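You operate a simulated robot arm through the tools that you are given. There is no shell and no other tool. Be economical: measure what you need, move in short steps, check, and stop when the job is done.

You run a simulated two-armed robot. Do the job below in one go: nothing can be reset, and whatever is moved stays where it is left.

Task
Stop the toast with the red button before it burns, then toast it again on 2.
Fine: let it pop up by itself, then switch the toaster off at the wall.

Only the result counts: the job must be done as asked and must still hold three seconds after the hand-in. Knocking over, shifting, dropping, spilling or breaking anything else fails it.

Robot
Two 7-joint arms with fingered hands on one trunk, on a base that drives. Base frame: it is fixed to the floor where the robot stands at the start and does not move with it; the origin is under the middle of the robot, x ahead of it, y to its left, z up. Units: mm, degrees, N and s.
The left shoulder is at the start at [70, 125, 1172], the right one opposite. With the tool pointing down near the work surface each hand reaches from about 440 to 800 mm from the robot's upright axis, wherever it stands, measured 20 degrees to its own side. Places, roughly: blue button [500, -200, 1000]; browning dial [500, -300, 1000]; kettle wall switch [900, -400, 1200]; red button [500, -200, 1000]; slow cooker wall switch [900, 0, 1200]; toaster [700, -300, 1000]; toaster lever [600, -300, 1000]; toaster wall switch [900, -100, 1200]. Payload 3.6 kg a hand.
The TCP of each hand is the grasp point between the finger pads, 30 mm short of the fingertips. In the tool frame z runs along the fingers and y along their closing line. The gripper opens to 104 mm. The gripper's body begins 35 mm behind the TCP. The gripper is a hand of 4 fingers: y runs from the thumb to the fingers, the wrist lies at [-15, -104, -178] in the tool frame, and closing takes about 1.5 s.
Orientation is that of the tool frame in the base frame, as a unit quaternion [w, x, y, z]. With the fingers straight down and the wrist toward the robot, the tool's x, y and z point along [0, 1, 0], [1, 0, 0] and [0, 0, -1] of the base frame.

Tools
- The arms move only by the tool drive_tool. It takes "left_motion", "right_motion" or both (then of equal length, played together; a hand with none holds still); each is a list of rows, each an object of numbers (a shift or turn left out is 0, a gripper value left out holds the last): "tx", "ty", "tz": the shift along the base's x, y, z in mm; "wx", "wy", "wz": the turn, a rotation vector about the base's x, y, z in degrees. In form: [{"tx": .., "ty": .., "tz": .., "wx": .., "wy": .., "wz": ..}, ...]. A call has 1 to 20 rows; each row is the pose to reach, as a shift and turn from the pose commanded when the call began. "left_gripper" and "right_gripper" are, for a hand that has rows, the opening, from 0 (shut) to 1 (fully open), set as the call begins (left out, the last holds). A row lasts 0.2 s, in which the tool goes at most 50 mm and 8.6 degrees; a call with a longer step from one row to the next is refused whole, and so is a gripper value outside its range. Where a pose cannot be reached the arm comes as near as it can. A force on the tool above 40 N (or 10 N above the force at the start of the call, whichever is more), or a blocked arm, ends the call early, and 0.2 s more pass. The fingers move at their own pace (about 72 mm/s each) and stop on an object; they squeeze with about 22 N. The grip force told is the motor's: it shows also when the fingers shut on nothing. Time passes only in rows, and 0.2 s behind the last, so rows that repeat a pose let the fingers close. It gives the time, the measured TCP pose, the force on the tool (base axes), the opening and the grip force at its end, in the units of the frame above (readings bear some noise), with the torque about the TCP (base axes, N m) and any sound that the robot's microphone picked up.
- Cameras (640 x 400 px; columns grow to the right, rows downward): "scene" is now at [175.8, -44.7, 1352.3]; the picture's right is [-0.48, -0.88, 0.00], its down [-0.10, 0.05, -0.99] and it looks along [0.87, -0.48, -0.11] (base axes); focal length 214 px, centre (320, 200). "left" rides on the left gripper at [-61, -92, -130] in its tool frame; the picture's right is [-0.81, -0.27, 0.52], its down [0.53, -0.71, 0.46] and it looks along [0.24, 0.64, 0.72] (tool axes); focal length 275 px, centre (320, 200). "right" rides on the right gripper at [61, -92, -130] in its tool frame; the picture's right is [-0.81, 0.28, -0.52], its down [-0.53, -0.71, 0.46] and it looks along [-0.24, 0.64, 0.72] (tool axes); focal length 275 px, centre (320, 200).
- grab_frame(camera): a new picture of that camera. The clock stands still meanwhile.
- raise_lower(by): slides the trunk up (or, below 0, down) by that many mm; the arms and the scene camera ride with it, the base frame stays. It gives what a move gives, with no picture.
- drive_base(legs): drives the robot by 1 to 6 legs, each [ahead, left, turn to the left] in mm, mm and degrees, along the robot's own axes; the way and the turn of a leg run together, so that a leg with both is an arc; at most 1500 mm and 180 degrees a leg. The arms and the cameras ride along, it lands a little off, and it stops where it bumps. It gives what a move gives.
- grasp_type(shape, hand): the hand has 4 fingers and takes this shape, open, in about a second: jaw (thumb against the fingers, like two jaws); tri (thumb and two fingers); tip (a fingertip pinch); poke (one finger out to press); point (the index stretched); flat (the hand flat); cup (the hand cupped); fist (a fist). The gripper value then closes the fingers along that shape, each until it touches; the sizes above hold for jaw. It gives what a move gives, with no picture.
- turn_head(pan, tilt): turns the head with the scene camera to pan (to the left, within 80 degrees either way) and tilt (down, from -29 to 69), counted from straight ahead of the robot. It gives what a move gives.
- probe_pixels(camera, pixels): there is no depth. For up to 12 entries [column, row, z] of the newest picture of that camera ("zoom" is the newest enlarged one), the place [x, y] in the base frame at which the ray of that pixel passes the height z, good to about 3 mm. The clock stands still meanwhile.
- close_up(camera, box): a new picture of the part [left, top, right, bottom] of that camera's present view, enlarged. The clock stands still meanwhile.
- finish_job(): hands the job in; it is judged then, once.

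Work in short steps. Measure before you move; look again where a grasp or a placing could have gone wrong, and mend it. You have 80 turns and 78 pictures in all, those below and enlarged ones among them. Open the grippers and draw the arms clear of the work before you hand the job in, unless the task says otherwise; then end with one line.

The tools are called after "Call:" as name(argument=value, ...) on one line, values as JSON. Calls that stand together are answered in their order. drive_tool: Moves the arms, as the interface text tells. Its arguments: {"type":"object","properties":{"left_motion":{"type":"array","items":{"type":"object","properties":{"tx":{"type":"number"},"ty":{"type":"number"},"tz":{"type":"number"},"wx":{"type":"number"},"wy":{"type":"number"},"wz":{"type":"number"}}}},"left_gripper":{"type":"number"},"right_motion":{"type":"array","items":{"type":"object","properties":{"tx":{"type":"number"},"ty":{"type":"number"},"tz":{"type":"number"},"wx":{"type":"number"},"wy":{"type":"number"},"wz":{"type":"number"}}}},"right_gripper":{"type":"number"}},"required":[]} The other tools are called the same way: raise_lower (by) slides the trunk up or down; grasp_type (shape, hand) gives the hand a shape; drive_base (legs) drives the base; turn_head (pan, tilt) turns the head that bears the scene camera; grab_frame (camera) takes a picture; probe_pixels (camera, pixels) gives the place at which the rays of pixels pass given heights; close_up (camera, box) takes an enlarged picture of a part of a camera's view; finish_job () hands the job in.

At the start:

```text
clock: 0.0
left_ee_pos: [419.0, -15.0, 1442.8]
left_orientation: [0.0, 0.707, 0.707, 0.0]
left_force: [-0.1, 0.1, 0.1]
left_torque: [0.01, -0.01, 0.0]
left_opening: 103.7
left_finger_force: 0.1
left_shape: jaw
right_ee_pos: [374.5, -307.0, 1387.8]
right_orientation: [0.0, 0.707, 0.707, 0.0]
right_force: [0.2, 0.6, 0.3]
right_torque: [0.01, 0.01, -0.02]
right_opening: 103.7
right_finger_force: 0.1
right_shape: jaw
trunk travel left (down, up): [-405.0, 131.0]
robot x, y, heading: [-1.9, 1.3, 0.3]
head pan, tilt: [-28.6, 6.5]
```

scene: 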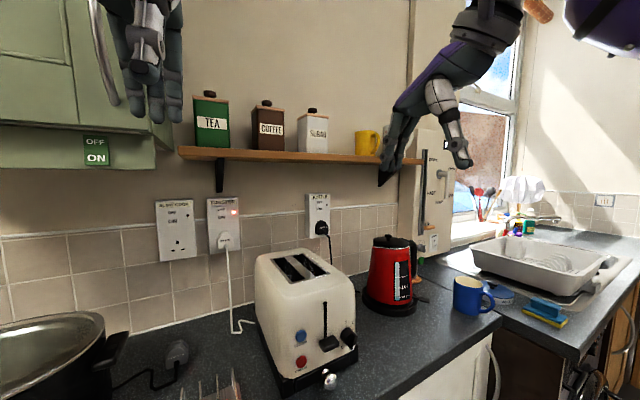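
right: 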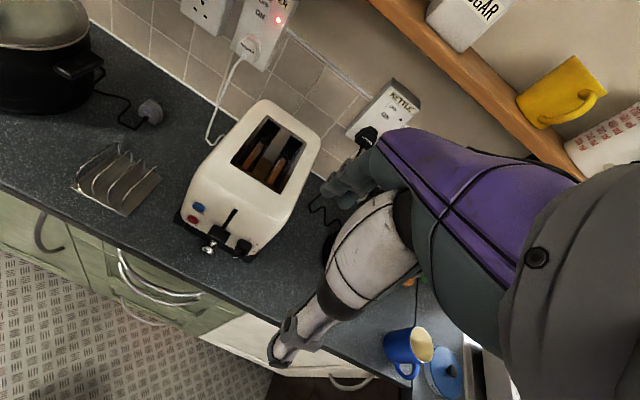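
left: 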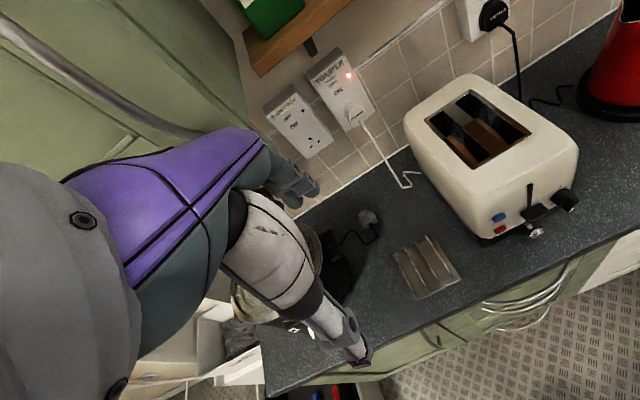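

The toaster sits at about (305,320) in the scene picture, with buttons at (301,337) blue and (301,362) red. I enlarge it to measure.

Call:
close_up(camera="scene", box=[240, 240, 370, 400])

Call:
close_up(camera="left", box=[400, 70, 600, 260])

Call:
close_up(camera="scene", box=[150, 180, 250, 270])

```text
2.50 times, centred on (305, 320) of scene
```

zoom: 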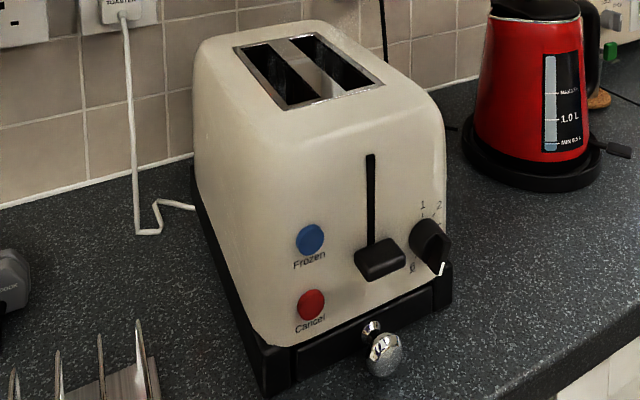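

```text
2.11 times, centred on (500, 165) of left
```

zoom: 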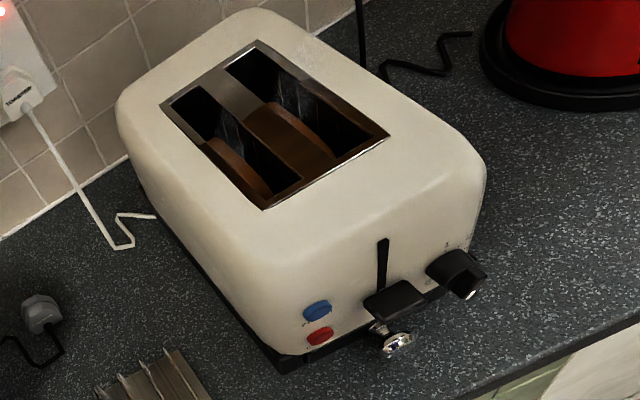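

```text
4.44 times, centred on (200, 225) of scene
```

zoom: 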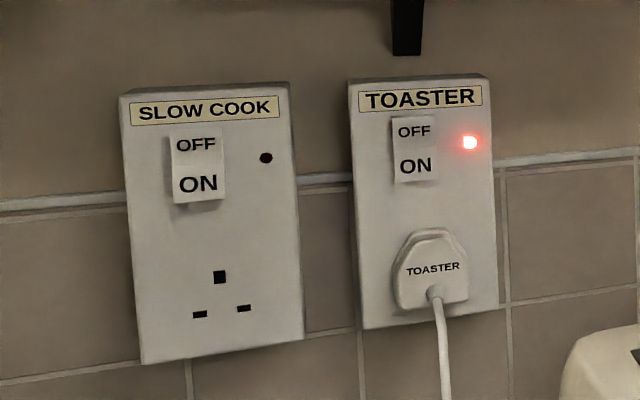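

I triangulate the controls with the scene and left cameras: red (301.4,361.6)/(499.5,229.5), blue, lever (329,345)/(537,212), dial (349,337)/(565,199), plus the base corners.

Call:
probe_pixels(camera="scene", pixels=[[283, 398, 967], [357.8, 360, 967], [301.4, 361.6, 1000], [301.4, 361.6, 1040], [301, 335.6, 1000], [301, 335.6, 1060], [329, 345, 1000], [329, 345, 1060], [349, 337, 1000], [349, 337, 1060], [190, 216, 1200], [213, 215, 1200]])

Call:
probe_pixels(camera="left", pixels=[[499.5, 229.5, 1000], [499.5, 229.5, 1040], [498.6, 217.1, 1000], [498.6, 217.1, 1060], [537, 212.4, 1000], [537, 212.4, 1060], [565, 199, 1000], [565, 199, 1060], [337, 95, 1200], [337, 95, 1250]])

Call:
close_up(camera="left", box=[250, 30, 410, 150])

Call:
close_up(camera="right", box=[160, 90, 340, 270])

```text
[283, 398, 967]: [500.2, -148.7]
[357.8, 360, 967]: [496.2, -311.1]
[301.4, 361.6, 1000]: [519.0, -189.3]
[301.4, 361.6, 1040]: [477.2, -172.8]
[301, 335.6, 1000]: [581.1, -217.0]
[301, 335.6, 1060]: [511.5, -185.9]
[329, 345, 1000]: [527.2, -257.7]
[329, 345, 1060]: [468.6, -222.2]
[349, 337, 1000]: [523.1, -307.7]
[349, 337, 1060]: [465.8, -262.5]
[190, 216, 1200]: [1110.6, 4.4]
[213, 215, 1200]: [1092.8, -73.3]
```

```text
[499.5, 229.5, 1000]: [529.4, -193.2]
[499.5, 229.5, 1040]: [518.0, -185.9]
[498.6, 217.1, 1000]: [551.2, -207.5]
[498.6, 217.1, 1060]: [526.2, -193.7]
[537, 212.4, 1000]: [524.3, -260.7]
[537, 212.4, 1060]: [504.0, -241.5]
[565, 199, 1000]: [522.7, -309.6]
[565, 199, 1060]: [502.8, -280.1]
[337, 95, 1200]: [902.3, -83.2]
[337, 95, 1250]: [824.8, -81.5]
```

```text
3.33 times, centred on (330, 90) of left
```

zoom: 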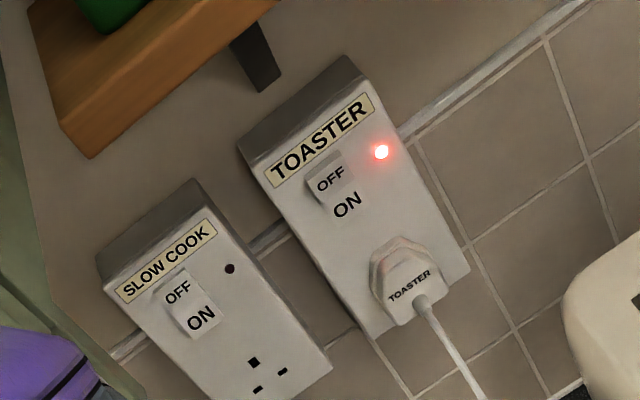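

```text
2.22 times, centred on (250, 180) of right
```

zoom: 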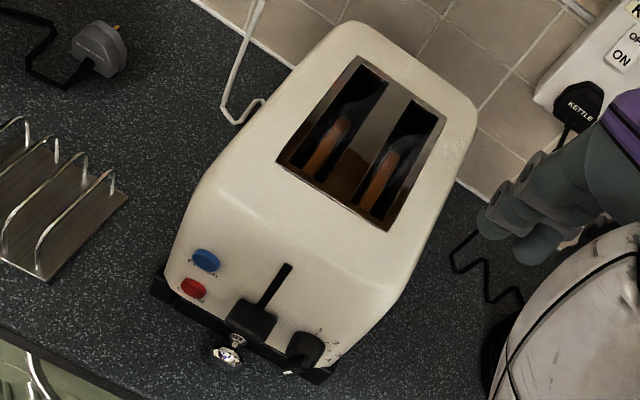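

Triangulated: red button ≈ (533,-195,986), blue ≈ (534,-198,1040), lever (down) ≈ (523,-259,1004), dial ≈ (523,-309,1001). I shape the right hand to poke and move it above and in front of the red button, tilted 45°.

Call:
grasp_type(shape="poke", hand="right")

Call:
drive_tool(right_motion=[{"tx": 8, "ty": 16, "tz": -37, "wy": -6.5}, {"tx": 16, "ty": 32, "tz": -74, "wy": -13}, {"tx": 23, "ty": 48, "tz": -111, "wy": -19.5}, {"tx": 30, "ty": 64, "tz": -148, "wy": -26}, {"tx": 38, "ty": 80, "tz": -185, "wy": -32.5}, {"tx": 46, "ty": 96, "tz": -220, "wy": -39}, {"tx": 55, "ty": 112, "tz": -258, "wy": -45}])

Call:
grab_frame(camera="scene")

Call:
grab_frame(camera="right")

```text
clock: 0.9
left_ee_pos: [420.2, -15.0, 1442.0]
left_orientation: [-0.001, 0.707, 0.707, 0.0]
left_force: [0.0, -0.7, 0.0]
left_torque: [-0.01, -0.03, -0.03]
left_opening: 103.6
left_finger_force: 0.0
left_shape: jaw
right_ee_pos: [374.4, -307.2, 1389.0]
right_orientation: [0.0, 0.707, 0.707, 0.001]
right_force: [0.0, -0.1, 0.6]
right_torque: [-0.01, 0.02, -0.01]
right_opening: 0.1
right_finger_force: 0.0
right_shape: poke
trunk travel left (down, up): [-405.0, 131.0]
robot x, y, heading: [3.8, 3.8, 0.1]
head pan, tilt: [-28.6, 6.5]
```

```text
clock: 2.5
left_ee_pos: [420.7, -15.3, 1441.7]
left_orientation: [-0.001, 0.708, 0.707, 0.0]
left_force: [1.5, -1.2, -0.7]
left_torque: [0.05, 0.02, -0.02]
left_opening: 103.8
left_finger_force: 0.1
left_shape: jaw
right_ee_pos: [507.1, -207.9, 1154.3]
right_orientation: [0.266, 0.653, 0.656, 0.269]
right_force: [0.0, 0.1, 0.3]
right_torque: [0.0, 0.03, 0.01]
right_opening: 0.1
right_finger_force: 0.1
right_shape: poke
right hand out of reach, approached as far as the arm can: row 5, 6, 7
trunk travel left (down, up): [-405.0, 131.0]
robot x, y, heading: [-2.1, 3.2, -0.1]
head pan, tilt: [-28.6, 6.5]
```

```text
69 pictures are left
```

scene: 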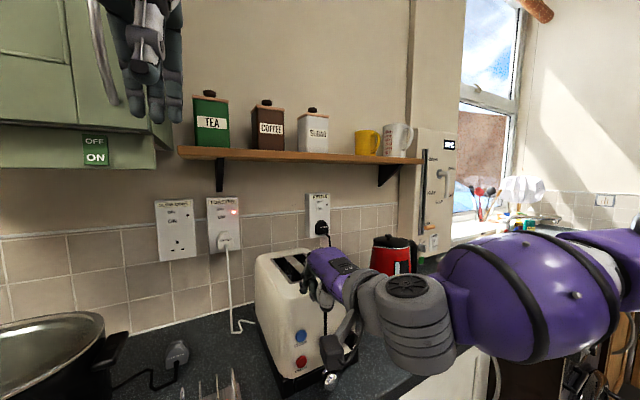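

```text
68 pictures are left
```

right: 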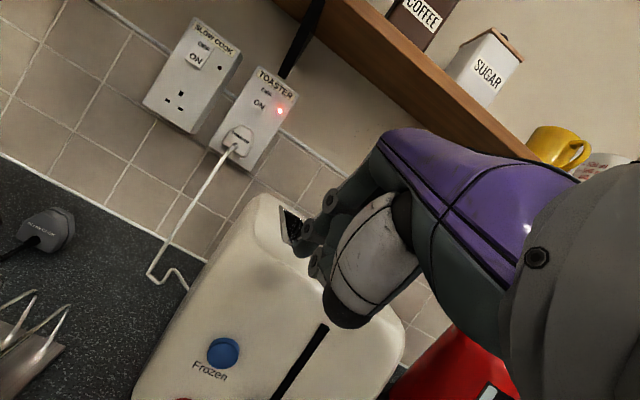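

The right arm folds too close at x=430 (reached 507). I back the base off by 200 mm so it can press from in front.

Call:
drive_base(legs=[[-200, 0, 0]])

Call:
grab_frame(camera="scene")

Call:
grab_frame(camera="right")

```text
clock: 4.1
left_ee_pos: [225.0, -11.9, 1442.2]
left_orientation: [0.001, 0.705, 0.71, 0.0]
left_force: [0.2, 0.6, 0.0]
left_torque: [0.0, -0.03, 0.02]
left_opening: 103.7
left_finger_force: 0.0
left_shape: jaw
right_ee_pos: [312.4, -205.4, 1154.4]
right_orientation: [0.264, 0.652, 0.659, 0.267]
right_force: [0.1, 0.5, 0.3]
right_torque: [-0.01, -0.03, 0.01]
right_opening: 0.0
right_finger_force: 0.0
right_shape: poke
trunk travel left (down, up): [-405.0, 131.0]
robot x, y, heading: [-197.1, -0.9, 0.6]
head pan, tilt: [-28.6, 6.5]
```

```text
67 pictures are left
```

scene: 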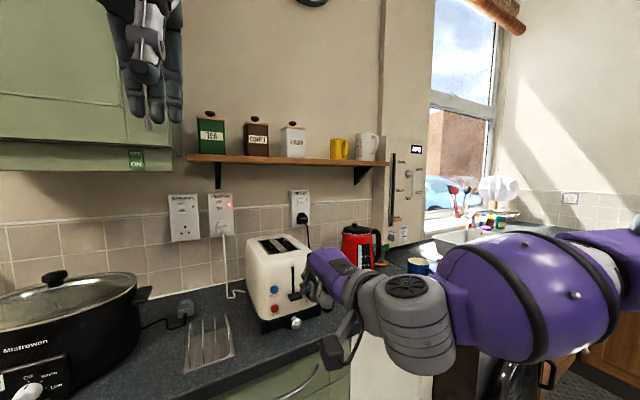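

```text
66 pictures are left
```

right: 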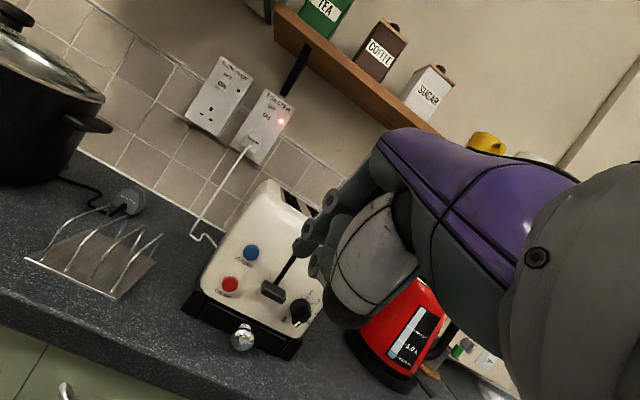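

I check where the poking finger lies with a close-up around (330,290).

Call:
close_up(camera="scene", box=[240, 220, 400, 380])

Call:
close_up(camera="right", box=[190, 170, 390, 340])

Call:
grab_frame(camera="left")

```text
2.50 times, centred on (320, 300) of scene
```

zoom: 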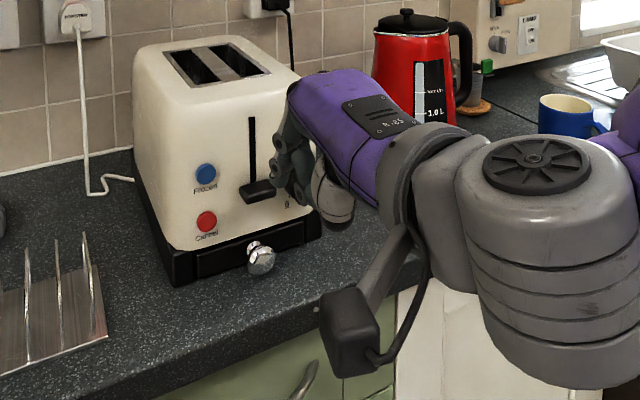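

```text
2.35 times, centred on (290, 255) of right
```

zoom: 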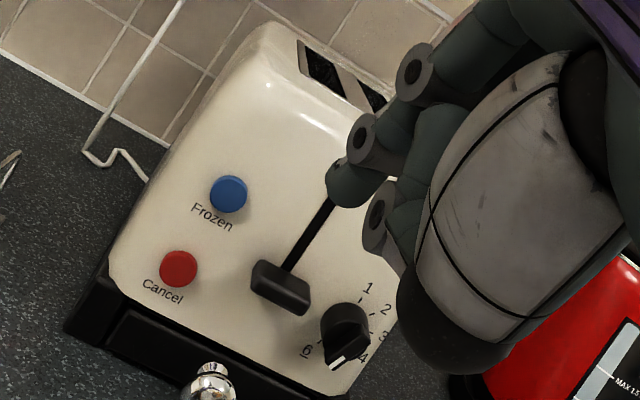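

```text
63 pictures are left
```

left: 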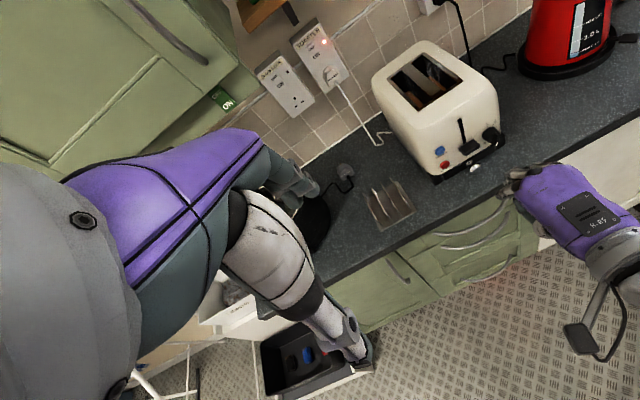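

The index appears to end near (303,227) in the right view and (304,296) in the scene. I probe these at several heights to find the fingertip, and zoom in from the left camera.

Call:
probe_pixels(camera="scene", pixels=[[304, 297, 1100], [304, 297, 1150], [273, 308, 990], [274, 289, 1040], [304, 296, 1000]])

Call:
probe_pixels(camera="right", pixels=[[303, 227, 1100], [303, 227, 1150], [229, 284, 990], [229, 284, 1020], [251, 252, 1040], [251, 252, 1070], [300, 311, 1000], [300, 311, 1030]])

Call:
close_up(camera="left", box=[400, 100, 600, 230])

```text
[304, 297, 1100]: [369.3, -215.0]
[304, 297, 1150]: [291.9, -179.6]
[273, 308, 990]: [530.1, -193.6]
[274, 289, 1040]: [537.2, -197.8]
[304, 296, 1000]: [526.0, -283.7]
```

```text
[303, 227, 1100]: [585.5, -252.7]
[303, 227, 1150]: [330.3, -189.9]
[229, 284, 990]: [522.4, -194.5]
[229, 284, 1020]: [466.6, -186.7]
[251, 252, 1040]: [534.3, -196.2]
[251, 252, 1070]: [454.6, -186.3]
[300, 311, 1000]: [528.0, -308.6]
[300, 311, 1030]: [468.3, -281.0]
```

```text
3.08 times, centred on (500, 165) of left
```

zoom: 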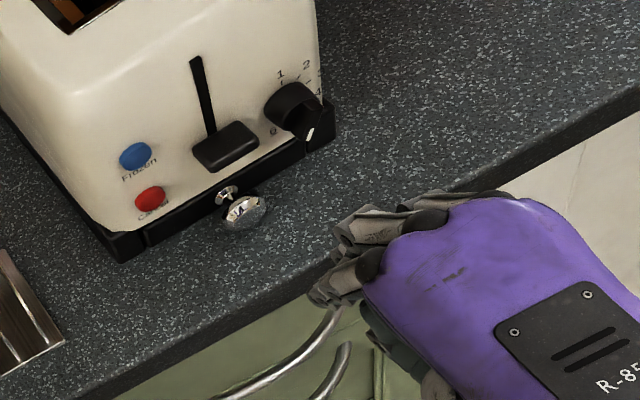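

The finger's extension in "poke" is unclear; I try "point" (about 1 s) and compare.

Call:
grasp_type(shape="point", hand="right")

Call:
close_up(camera="left", box=[400, 100, 600, 230])

Call:
grab_frame(camera="right")

Call:
close_up(camera="scene", box=[240, 220, 400, 380])

```text
clock: 5.0
left_ee_pos: [224.9, -12.3, 1441.5]
left_orientation: [0.0, 0.705, 0.709, 0.0]
left_force: [0.3, -0.2, -0.5]
left_torque: [0.0, 0.03, -0.02]
left_opening: 103.8
left_finger_force: 0.1
left_shape: jaw
right_ee_pos: [313.6, -205.0, 1153.0]
right_orientation: [0.264, 0.652, 0.659, 0.267]
right_force: [-0.4, 0.1, -0.4]
right_torque: [-0.02, 0.0, 0.02]
right_opening: 0.1
right_finger_force: 0.1
right_shape: point
trunk travel left (down, up): [-405.0, 131.0]
robot x, y, heading: [-192.3, -0.3, 0.5]
head pan, tilt: [-28.6, 6.5]
```

```text
3.08 times, centred on (500, 165) of left
```

zoom: 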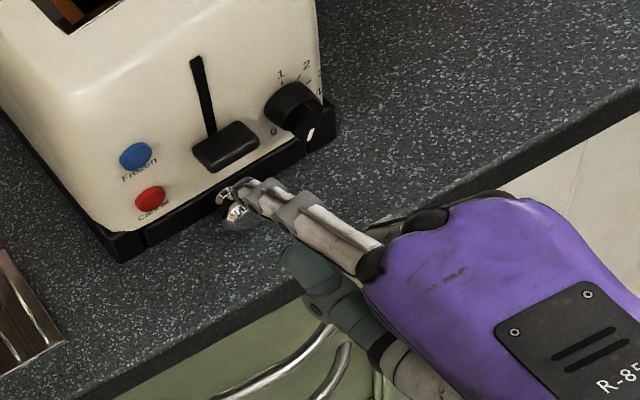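

```text
60 pictures are left
```

right: 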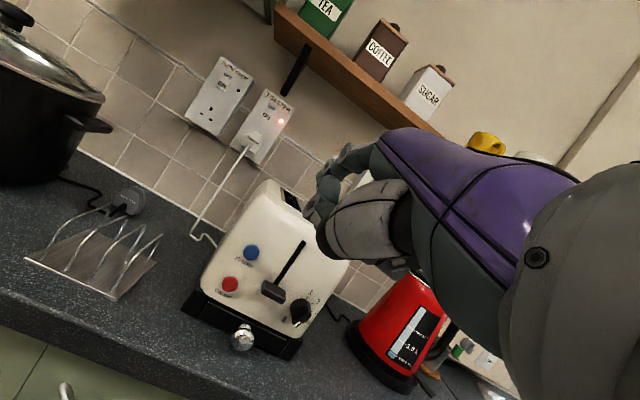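

```text
2.50 times, centred on (320, 300) of scene
```

zoom: 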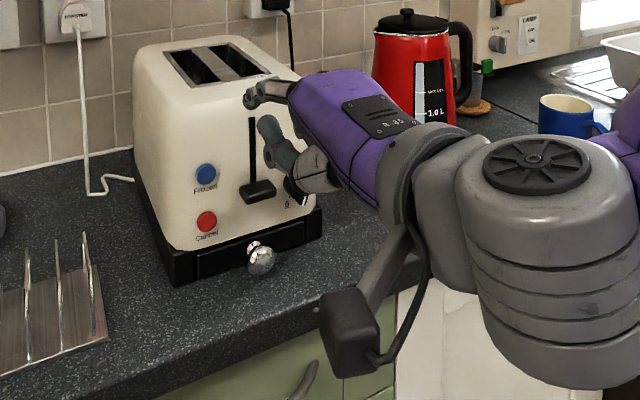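

With "point" the index is clearly out: tip at scene (291,258), left (475.6,160.8). I triangulate it.

Call:
probe_pixels(camera="scene", pixels=[[291.2, 258.4, 1150], [291.2, 258.4, 1180], [291.2, 258.4, 1210]])

Call:
probe_pixels(camera="left", pixels=[[475.6, 160.8, 1150], [475.6, 160.8, 1180], [475.6, 160.8, 1210]])

```text
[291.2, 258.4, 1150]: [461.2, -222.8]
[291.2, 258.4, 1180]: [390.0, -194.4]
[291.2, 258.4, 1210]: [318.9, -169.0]
```

```text
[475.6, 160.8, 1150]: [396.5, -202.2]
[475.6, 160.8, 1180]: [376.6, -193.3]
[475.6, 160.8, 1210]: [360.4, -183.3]
```

Tip ≈ (372,-189,1187), i.e. about [16,66,18] in tool axes. Before lowering I measure the base ledge corners and the counter edge.

Call:
close_up(camera="scene", box=[235, 260, 335, 350])

Call:
close_up(camera="right", box=[170, 220, 330, 370])

```text
4.44 times, centred on (285, 305) of scene
```

zoom: 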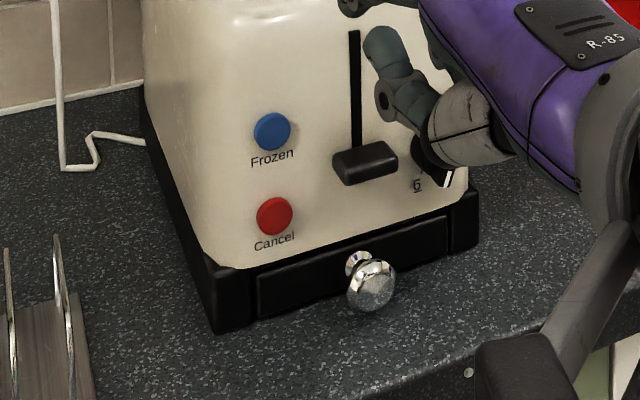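

```text
2.67 times, centred on (250, 295) of right
```

zoom: 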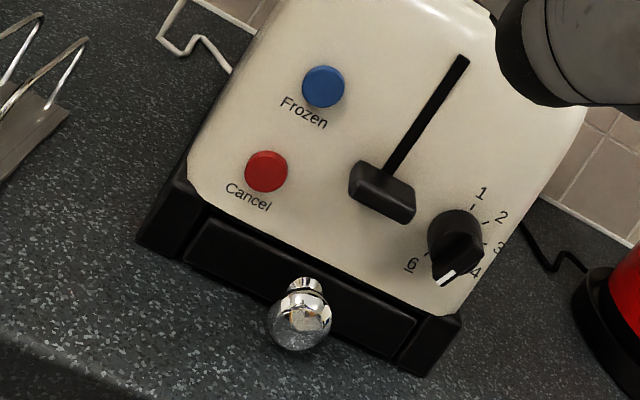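

I probe the ledge corner and knob in both views: right-zoom bottom corner (137,240), top (185,180), knob (300,325); scene (262,335), (259.5,320), (296.7,324).

Call:
probe_pixels(camera="zoom", pixels=[[137, 240, 940], [137, 240, 967], [185, 182, 967], [185, 182, 990], [300, 325, 967], [300, 325, 990], [266, 171, 980], [266, 171, 1000], [20, 340, 967], [410, 372, 967], [210, 220, 967], [210, 220, 990]])

Call:
probe_pixels(camera="scene", pixels=[[262, 335, 940], [262, 335, 967], [259.5, 320.3, 967], [259.5, 320.3, 990], [296.7, 324.1, 967], [296.7, 324.1, 990], [274.6, 308.4, 980], [274.6, 308.4, 1000], [312, 315, 967]])

```text
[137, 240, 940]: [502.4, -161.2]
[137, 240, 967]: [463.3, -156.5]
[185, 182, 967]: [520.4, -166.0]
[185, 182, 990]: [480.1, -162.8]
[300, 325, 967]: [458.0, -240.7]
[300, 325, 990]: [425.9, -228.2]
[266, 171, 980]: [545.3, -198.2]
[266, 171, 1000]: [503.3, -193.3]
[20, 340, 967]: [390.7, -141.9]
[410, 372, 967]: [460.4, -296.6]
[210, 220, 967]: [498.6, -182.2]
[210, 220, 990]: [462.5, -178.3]
```

```text
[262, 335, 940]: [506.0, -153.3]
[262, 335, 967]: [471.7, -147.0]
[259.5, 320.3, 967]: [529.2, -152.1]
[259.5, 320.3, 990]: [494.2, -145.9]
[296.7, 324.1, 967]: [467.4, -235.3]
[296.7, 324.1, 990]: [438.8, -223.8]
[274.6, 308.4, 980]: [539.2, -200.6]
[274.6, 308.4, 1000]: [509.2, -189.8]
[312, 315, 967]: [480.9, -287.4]
```

The two views have poor baseline; I add the left camera (corner (435.7,185), red (444.8,165), ledge top, knob).

Call:
probe_pixels(camera="left", pixels=[[435.7, 185.1, 940], [435.7, 185.1, 967], [431, 176, 967], [431, 176, 1000], [444.8, 165, 980], [444.8, 165, 1010], [440, 150.5, 1040], [440, 150.5, 1060], [475, 169, 967], [475, 169, 990], [520, 180, 967]])

Call:
close_up(camera="left", box=[400, 100, 520, 210])

```text
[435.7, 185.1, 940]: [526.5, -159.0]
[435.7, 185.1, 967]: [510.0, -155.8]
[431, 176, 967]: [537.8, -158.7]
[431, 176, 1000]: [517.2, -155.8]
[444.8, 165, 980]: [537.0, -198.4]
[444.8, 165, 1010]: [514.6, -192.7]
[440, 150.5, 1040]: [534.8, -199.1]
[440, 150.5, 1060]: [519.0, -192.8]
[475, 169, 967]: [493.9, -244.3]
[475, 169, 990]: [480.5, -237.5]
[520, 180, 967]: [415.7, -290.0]
```

```text
3.64 times, centred on (460, 155) of left
```

zoom: 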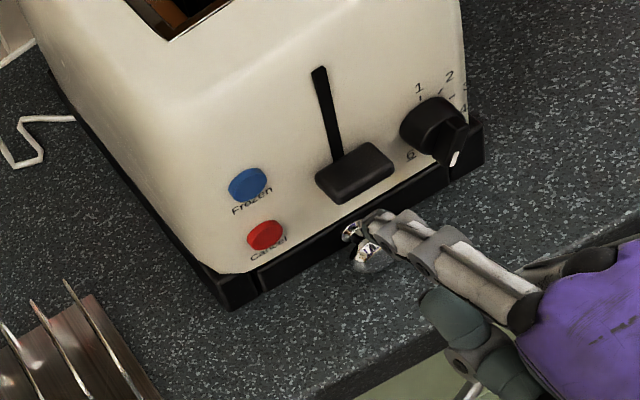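

Combining the views, the counter is really near z≈910, the ledge is almost flush with the face (x≈540), and red is ≈(535,-197,983). I move part of the way down and re-tilt, watching what the command offset is.

Call:
drive_tool(right_motion=[{"tx": 15, "tz": -25, "wy": 5}, {"tx": 30, "tz": -50, "wy": 10}, {"tx": 45, "tz": -75, "wy": 15}, {"tx": 60, "tz": -100, "wy": 20}])

```text
clock: 6.0
left_ee_pos: [227.1, -12.3, 1441.7]
left_orientation: [0.0, 0.704, 0.71, -0.002]
left_force: [0.0, -0.3, -0.3]
left_torque: [-0.01, 0.0, 0.0]
left_opening: 103.8
left_finger_force: 0.0
left_shape: jaw
right_ee_pos: [376.6, -206.0, 1054.3]
right_orientation: [0.145, 0.689, 0.695, 0.15]
right_force: [-0.2, -0.2, -0.3]
right_torque: [-0.01, 0.02, 0.01]
right_opening: 0.0
right_finger_force: 0.0
right_shape: point
trunk travel left (down, up): [-405.0, 131.0]
robot x, y, heading: [-194.9, 1.1, 0.4]
head pan, tilt: [-28.6, 6.5]
```

Tracking is good (24° tilt). I move to the pre-press pose with the fingertip about 40 mm ahead of red and check.

Call:
drive_tool(right_motion=[{"tx": 12, "ty": -2, "tz": -27}, {"tx": 25, "ty": -4, "tz": -54}, {"tx": 50, "ty": -7, "tz": -81}])

Call:
close_up(camera="scene", box=[235, 240, 355, 350])

Call:
close_up(camera="left", box=[390, 90, 530, 210])

```text
clock: 6.8
left_ee_pos: [225.8, -12.5, 1442.2]
left_orientation: [0.0, 0.705, 0.709, -0.001]
left_force: [1.2, -0.5, 1.2]
left_torque: [0.01, 0.02, -0.01]
left_opening: 103.8
left_finger_force: 0.1
left_shape: jaw
right_ee_pos: [423.6, -212.5, 973.3]
right_orientation: [0.146, 0.688, 0.695, 0.15]
right_force: [0.3, 1.1, 0.3]
right_torque: [0.04, 0.02, 0.02]
right_opening: 0.2
right_finger_force: 0.1
right_shape: point
trunk travel left (down, up): [-405.0, 131.0]
robot x, y, heading: [-194.3, -2.2, 0.3]
head pan, tilt: [-28.6, 6.5]
```

```text
3.64 times, centred on (295, 295) of scene
```

zoom: 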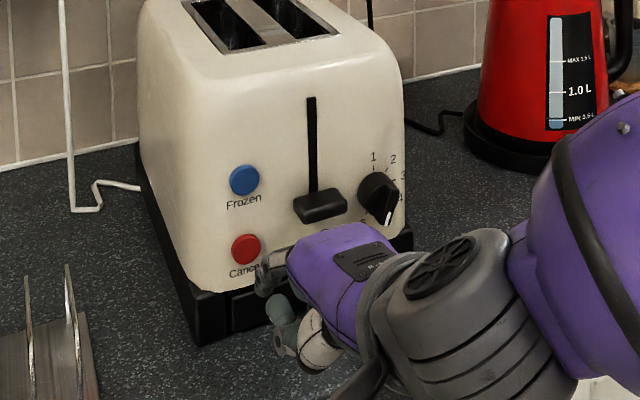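

```text
3.33 times, centred on (460, 150) of left
```

zoom: 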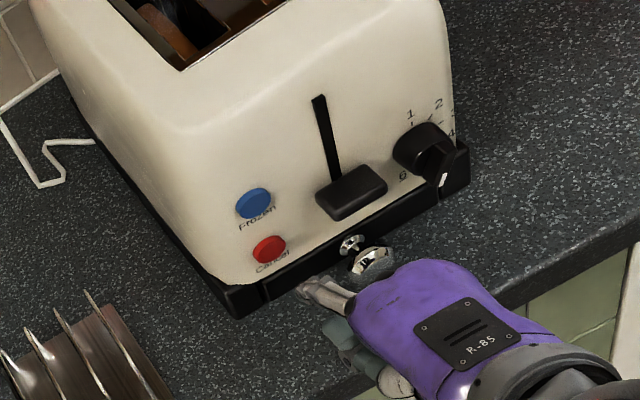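

Tip seems at scene (278,317), left (453,176); I triangulate it against red.

Call:
probe_pixels(camera="scene", pixels=[[278, 318, 960], [278, 318, 990], [274.6, 308.4, 985], [277, 313, 990]])

Call:
probe_pixels(camera="left", pixels=[[453.4, 176.4, 960], [453.4, 176.4, 990], [444.8, 165, 985]])

Call:
close_up(camera="right", box=[160, 100, 400, 300])

```text
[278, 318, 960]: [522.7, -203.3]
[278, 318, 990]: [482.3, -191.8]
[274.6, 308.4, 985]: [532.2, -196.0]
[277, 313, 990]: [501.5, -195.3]
```

```text
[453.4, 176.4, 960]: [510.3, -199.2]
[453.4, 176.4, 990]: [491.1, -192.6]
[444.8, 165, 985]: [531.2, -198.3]
```

```text
2.00 times, centred on (280, 200) of right
```

zoom: 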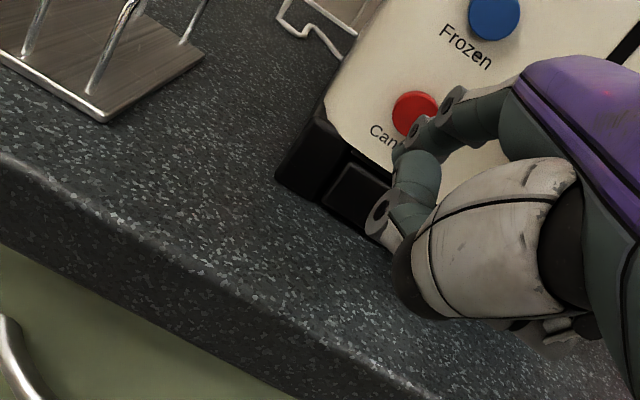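

Tip ≈ (499,-196,978), red centre ≈ (532,-197,984). I raise 5 mm and push forward slowly.

Call:
drive_tool(right_motion=[{"tx": 8, "tz": 5}, {"tx": 16, "tz": 5}, {"tx": 24, "tz": 5}, {"tx": 30, "tz": 5}, {"tx": 35, "tz": 5}, {"tx": 40, "tz": 5}])

Call:
close_up(camera="scene", box=[235, 240, 355, 350])

```text
clock: 8.2
left_ee_pos: [223.8, -12.7, 1442.4]
left_orientation: [0.0, 0.705, 0.709, 0.0]
left_force: [0.1, -0.4, 0.0]
left_torque: [-0.01, -0.03, -0.01]
left_opening: 103.5
left_finger_force: 0.0
left_shape: jaw
right_ee_pos: [461.8, -211.6, 977.1]
right_orientation: [0.146, 0.689, 0.694, 0.15]
right_force: [-4.0, -1.0, 1.0]
right_torque: [-0.01, -0.08, 0.01]
right_opening: 96.2
right_finger_force: 0.0
right_shape: point
trunk travel left (down, up): [-405.0, 131.0]
robot x, y, heading: [-191.7, 0.1, 0.3]
head pan, tilt: [-28.6, 6.5]
heard: pop, click
```

```text
3.64 times, centred on (295, 295) of scene
```

zoom: 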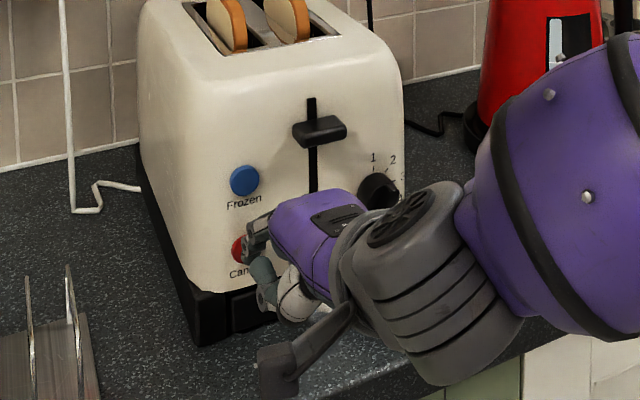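

"pop, click": the lever is up and toast has popped. I withdraw the hand back and up and look closely at the dial.

Call:
drive_tool(right_motion=[{"tx": -20}, {"tx": -45}, {"tx": -70, "tz": 20}, {"tx": -90, "tz": 50}, {"tx": -110, "tz": 80}, {"tx": -130, "tz": 110}])

Call:
close_up(camera="scene", box=[275, 250, 335, 320])

Call:
close_up(camera="left", box=[460, 100, 520, 160])

Call:
grab_frame(camera="right")

```text
clock: 9.6
left_ee_pos: [223.5, -13.1, 1442.1]
left_orientation: [0.0, 0.704, 0.71, -0.001]
left_force: [0.0, 0.0, 0.1]
left_torque: [0.0, -0.03, 0.02]
left_opening: 104.0
left_finger_force: 0.0
left_shape: jaw
right_ee_pos: [332.1, -210.9, 1088.4]
right_orientation: [0.145, 0.688, 0.695, 0.15]
right_force: [-0.4, -0.1, -0.7]
right_torque: [-0.01, 0.01, 0.01]
right_opening: 95.8
right_finger_force: 0.0
right_shape: point
trunk travel left (down, up): [-405.0, 131.0]
robot x, y, heading: [-195.3, 0.0, 0.5]
head pan, tilt: [-28.6, 6.5]
```

```text
5.71 times, centred on (305, 285) of scene
```

zoom: 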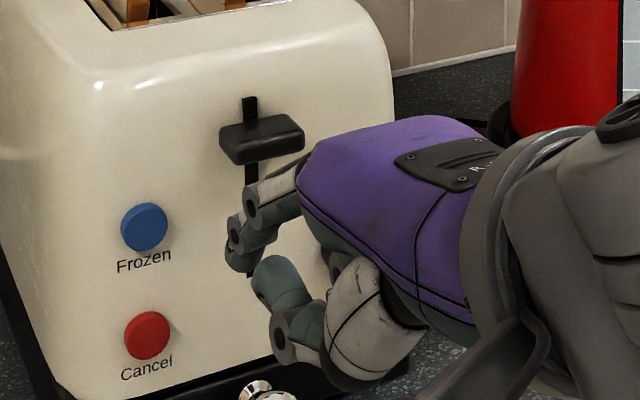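

```text
6.67 times, centred on (490, 130) of left
```

zoom: 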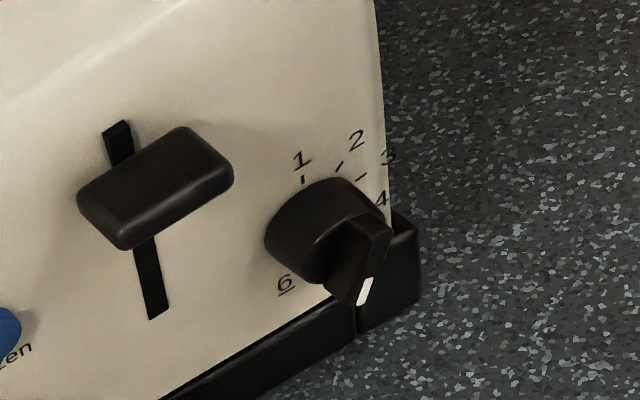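

```text
49 pictures are left
```

right: 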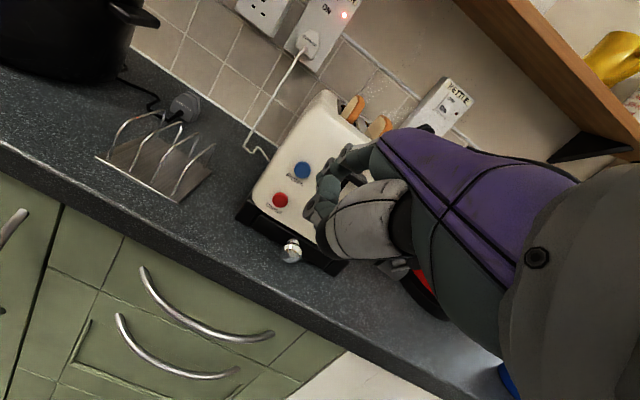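

The dial knob has a raised bar with a white mark, pointing about 5. I move right to y≈-320 and tilt to 40° so the wrist camera sees the dial nearly head-on.

Call:
drive_tool(right_motion=[{"tx": 2, "ty": -28, "tz": -19, "wy": -4}, {"tx": 4, "ty": -56, "tz": -38, "wy": -8}, {"tx": 6, "ty": -84, "tz": -57, "wy": -12}, {"tx": 8, "ty": -112, "tz": -76, "wy": -16}])

Call:
grab_frame(camera="right")

Call:
close_up(camera="scene", box=[265, 240, 365, 340])

```text
clock: 10.6
left_ee_pos: [223.6, -14.7, 1442.1]
left_orientation: [0.0, 0.704, 0.71, 0.0]
left_force: [0.4, 0.2, 1.2]
left_torque: [0.06, 0.01, 0.01]
left_opening: 104.1
left_finger_force: 0.0
left_shape: jaw
right_ee_pos: [346.7, -341.8, 1071.8]
right_orientation: [0.231, 0.662, 0.674, 0.235]
right_force: [0.3, 0.5, -0.1]
right_torque: [-0.02, 0.0, 0.05]
right_opening: 95.9
right_finger_force: 0.0
right_shape: point
right hand out of reach, approached as far as the arm can: row 3, 4
trunk travel left (down, up): [-405.0, 131.0]
robot x, y, heading: [-192.5, -1.2, 0.4]
head pan, tilt: [-28.6, 6.5]
```

```text
48 pictures are left
```

right: 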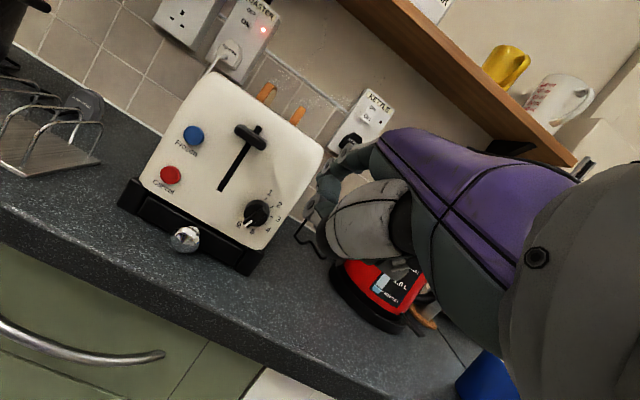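

```text
4.00 times, centred on (315, 290) of scene
```

zoom: 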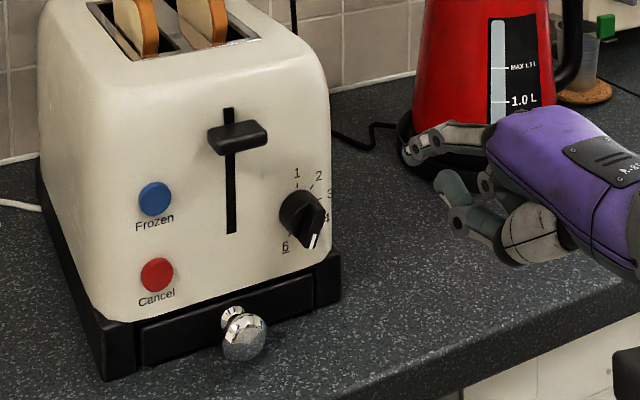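

I enlarge the dial at (258,213) in the right view.

Call:
close_up(camera="right", box=[210, 165, 310, 260])

Call:
probe_pixels(camera="zoom", pixels=[[320, 200, 1000]])

Call:
probe_pixels(camera="scene", pixels=[[310, 292.5, 1000], [310, 292.5, 1015], [313, 295, 1000], [293, 274, 1060], [293, 274, 1090]])

Call:
probe_pixels(camera="left", pixels=[[491, 136, 1000], [491, 136, 1020], [467, 129, 1060], [467, 129, 1090]])

```text
4.21 times, centred on (260, 212) of right
```

zoom: 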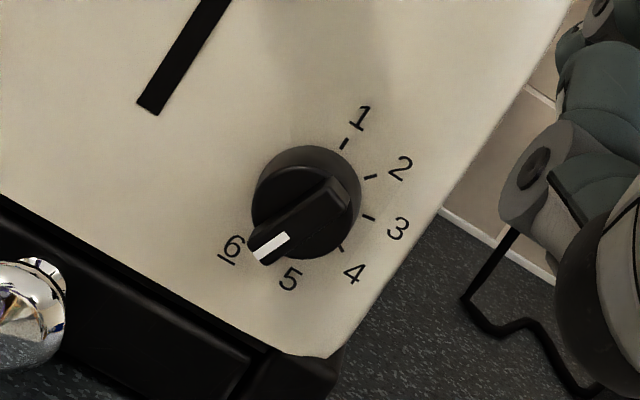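

```text
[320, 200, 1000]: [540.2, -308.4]
```

```text
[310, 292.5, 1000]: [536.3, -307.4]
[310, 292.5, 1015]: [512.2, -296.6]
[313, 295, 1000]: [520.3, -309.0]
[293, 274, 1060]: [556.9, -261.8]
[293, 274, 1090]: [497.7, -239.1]
```

```text
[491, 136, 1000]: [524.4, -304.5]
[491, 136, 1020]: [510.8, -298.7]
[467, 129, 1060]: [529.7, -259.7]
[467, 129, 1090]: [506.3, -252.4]
```

From the picture, spacing is ~42° per number with 1 at 12 o'clock; the pointer is at ~6 (7 o'clock). Dial centre ≈ (520,-302,1007), disc Ø≈34, bar ~10 wide. I'll push the bar's pointer end counter-clockwise with the index; first I place the tip in front and left of the pointer.

Call:
drive_tool(right_motion=[{"tx": 20, "ty": 12, "tz": -25}, {"tx": 40, "ty": 24, "tz": -50}, {"tx": 60, "ty": 36, "tz": -75}, {"tx": 78, "ty": 48, "tz": -98}])

Call:
close_up(camera="right", box=[180, 120, 380, 280])

Call:
close_up(camera="left", box=[440, 90, 540, 190])

Call:
close_up(camera="scene", box=[265, 240, 365, 340])

```text
clock: 11.6
left_ee_pos: [226.2, -11.7, 1441.2]
left_orientation: [0.0, 0.705, 0.709, -0.002]
left_force: [0.5, 0.1, 0.4]
left_torque: [-0.04, -0.01, 0.01]
left_opening: 103.7
left_finger_force: 0.0
left_shape: jaw
right_ee_pos: [449.3, -309.0, 1050.5]
right_orientation: [0.221, 0.663, 0.677, 0.229]
right_force: [0.5, 0.5, 0.3]
right_torque: [-0.01, 0.03, 0.01]
right_opening: 95.9
right_finger_force: 0.0
right_shape: point
right hand out of reach, approached as far as the arm can: row 1, 2, 3, 4
trunk travel left (down, up): [-405.0, 131.0]
robot x, y, heading: [-197.3, -2.8, 0.7]
head pan, tilt: [-28.6, 6.5]
```

```text
2.50 times, centred on (280, 200) of right
```

zoom: 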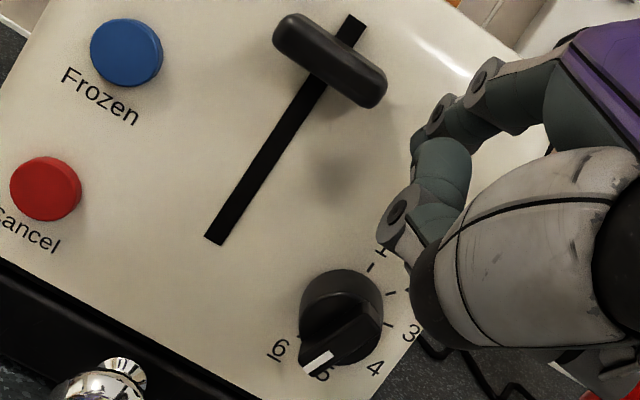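

```text
4.00 times, centred on (490, 140) of left
```

zoom: 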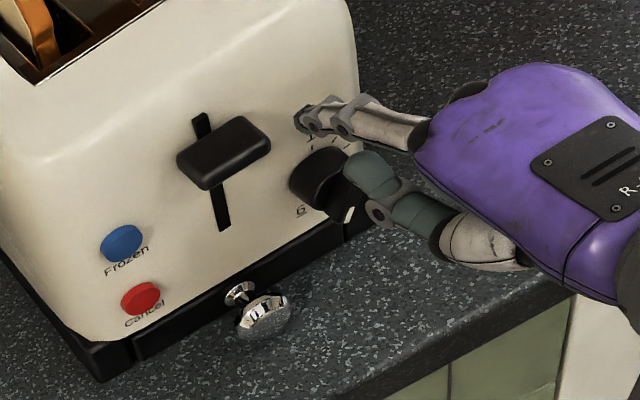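

```text
4.00 times, centred on (315, 290) of scene
```

zoom: 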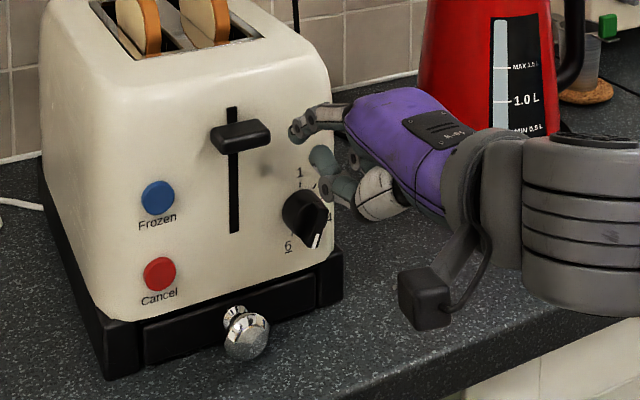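

The arm can't get lower than z≈1050 in this tilt, so I back off 60 mm and lower the trunk 100 mm.

Call:
drive_tool(right_motion=[{"tx": -20, "tz": 8}, {"tx": -40, "tz": 15}, {"tx": -60, "tz": 20}])

Call:
raise_lower(by=-100)

Call:
grab_frame(camera="scene")

```text
clock: 12.4
left_ee_pos: [223.6, -13.1, 1441.6]
left_orientation: [-0.001, 0.705, 0.709, 0.0]
left_force: [-0.1, 1.0, -0.1]
left_torque: [0.0, 0.01, 0.01]
left_opening: 103.8
left_finger_force: 0.1
left_shape: jaw
right_ee_pos: [387.2, -311.1, 1073.3]
right_orientation: [0.221, 0.663, 0.677, 0.229]
right_force: [-0.1, 0.0, -0.3]
right_torque: [0.01, -0.04, -0.01]
right_opening: 95.9
right_finger_force: 0.1
right_shape: point
trunk travel left (down, up): [-405.0, 131.0]
robot x, y, heading: [-195.5, -1.2, 0.3]
head pan, tilt: [-28.6, 6.5]
```

```text
clock: 13.7
left_ee_pos: [262.9, -11.1, 1310.9]
left_orientation: [-0.032, 0.705, 0.708, -0.034]
left_force: [-0.7, 0.2, -0.8]
left_torque: [-0.01, 0.0, 0.04]
left_opening: 103.7
left_finger_force: 0.0
left_shape: jaw
right_ee_pos: [386.1, -310.8, 972.5]
right_orientation: [0.222, 0.663, 0.677, 0.229]
right_force: [-0.5, -0.7, 0.4]
right_torque: [0.0, 0.01, 0.01]
right_opening: 96.2
right_finger_force: 0.1
right_shape: point
trunk travel left (down, up): [-305.0, 231.0]
robot x, y, heading: [-193.3, -1.1, 0.3]
head pan, tilt: [-28.6, 6.5]
```

```text
42 pictures are left
```

scene: 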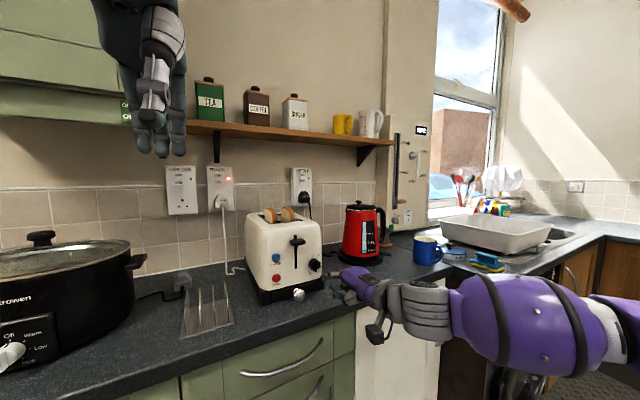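

Reachable now. I bring the tip in front-left of the pointer and check.

Call:
drive_tool(right_motion=[{"tx": 12, "ty": 9}, {"tx": 24, "ty": 18}, {"tx": 38, "ty": 20, "tz": 3}])

Call:
close_up(camera="scene", box=[270, 220, 350, 320])

Call:
close_up(camera="right", box=[180, 80, 380, 240])

Call:
grab_frame(camera="left")

```text
clock: 14.5
left_ee_pos: [265.0, -12.7, 1310.4]
left_orientation: [-0.031, 0.704, 0.708, -0.034]
left_force: [-0.1, -0.1, 0.4]
left_torque: [-0.02, -0.03, -0.02]
left_opening: 103.7
left_finger_force: 0.0
left_shape: jaw
right_ee_pos: [424.7, -291.0, 975.4]
right_orientation: [0.221, 0.663, 0.677, 0.229]
right_force: [0.3, 1.0, -0.7]
right_torque: [0.0, 0.01, 0.01]
right_opening: 95.6
right_finger_force: 0.0
right_shape: point
trunk travel left (down, up): [-305.0, 231.0]
robot x, y, heading: [-198.8, 1.0, 0.4]
head pan, tilt: [-28.6, 6.5]
```

```text
4.00 times, centred on (310, 270) of scene
```

zoom: 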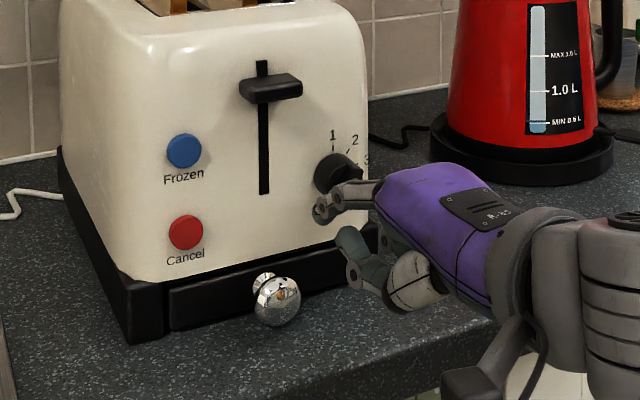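

```text
2.50 times, centred on (280, 160) of right
```

zoom: 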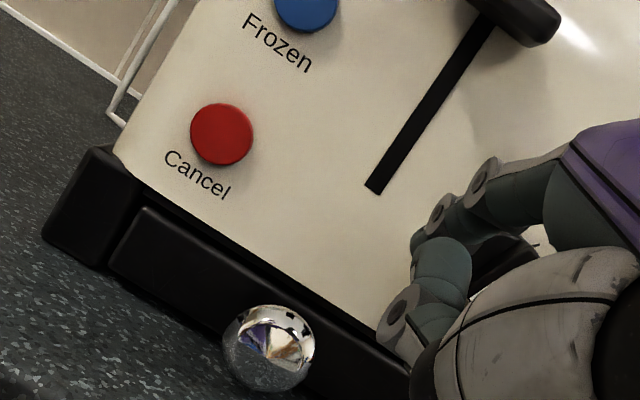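

```text
39 pictures are left
```

left: 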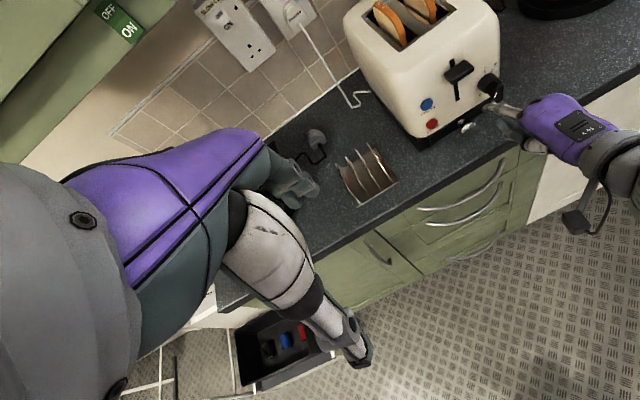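

I enlarge the left view near the dial (490,95) and triangulate tip versus knob.

Call:
close_up(camera="left", box=[455, 55, 535, 135])

Call:
probe_pixels(camera="scene", pixels=[[309.5, 272.5, 990], [309.5, 272.5, 1010], [314, 263, 1000], [314, 263, 1020]])

```text
5.00 times, centred on (495, 95) of left
```

zoom: 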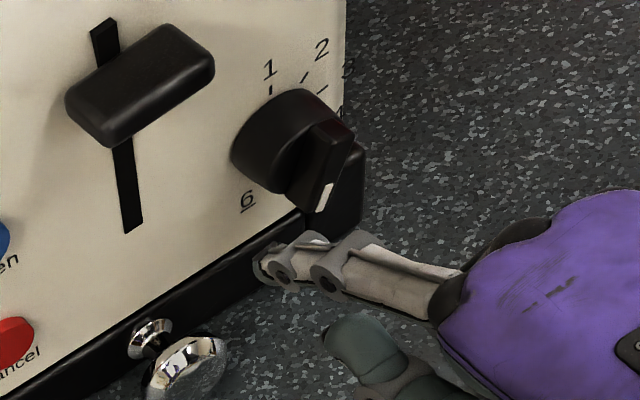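

```text
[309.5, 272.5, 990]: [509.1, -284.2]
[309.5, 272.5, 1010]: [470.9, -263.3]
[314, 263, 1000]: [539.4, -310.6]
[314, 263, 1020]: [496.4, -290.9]
```

Call:
probe_pixels(camera="left", pixels=[[483.4, 108, 990], [483.4, 108, 1010], [491, 85, 1000], [491, 85, 1020], [496.6, 88, 1000], [496.6, 88, 1020], [496.5, 93.5, 990], [496.5, 93.5, 1000]])

```text
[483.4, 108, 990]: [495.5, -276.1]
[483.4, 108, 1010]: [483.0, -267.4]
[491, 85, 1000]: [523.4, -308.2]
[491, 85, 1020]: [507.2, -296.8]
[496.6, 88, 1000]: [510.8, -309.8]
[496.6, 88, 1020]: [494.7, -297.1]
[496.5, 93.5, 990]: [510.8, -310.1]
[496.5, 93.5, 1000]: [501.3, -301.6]
```

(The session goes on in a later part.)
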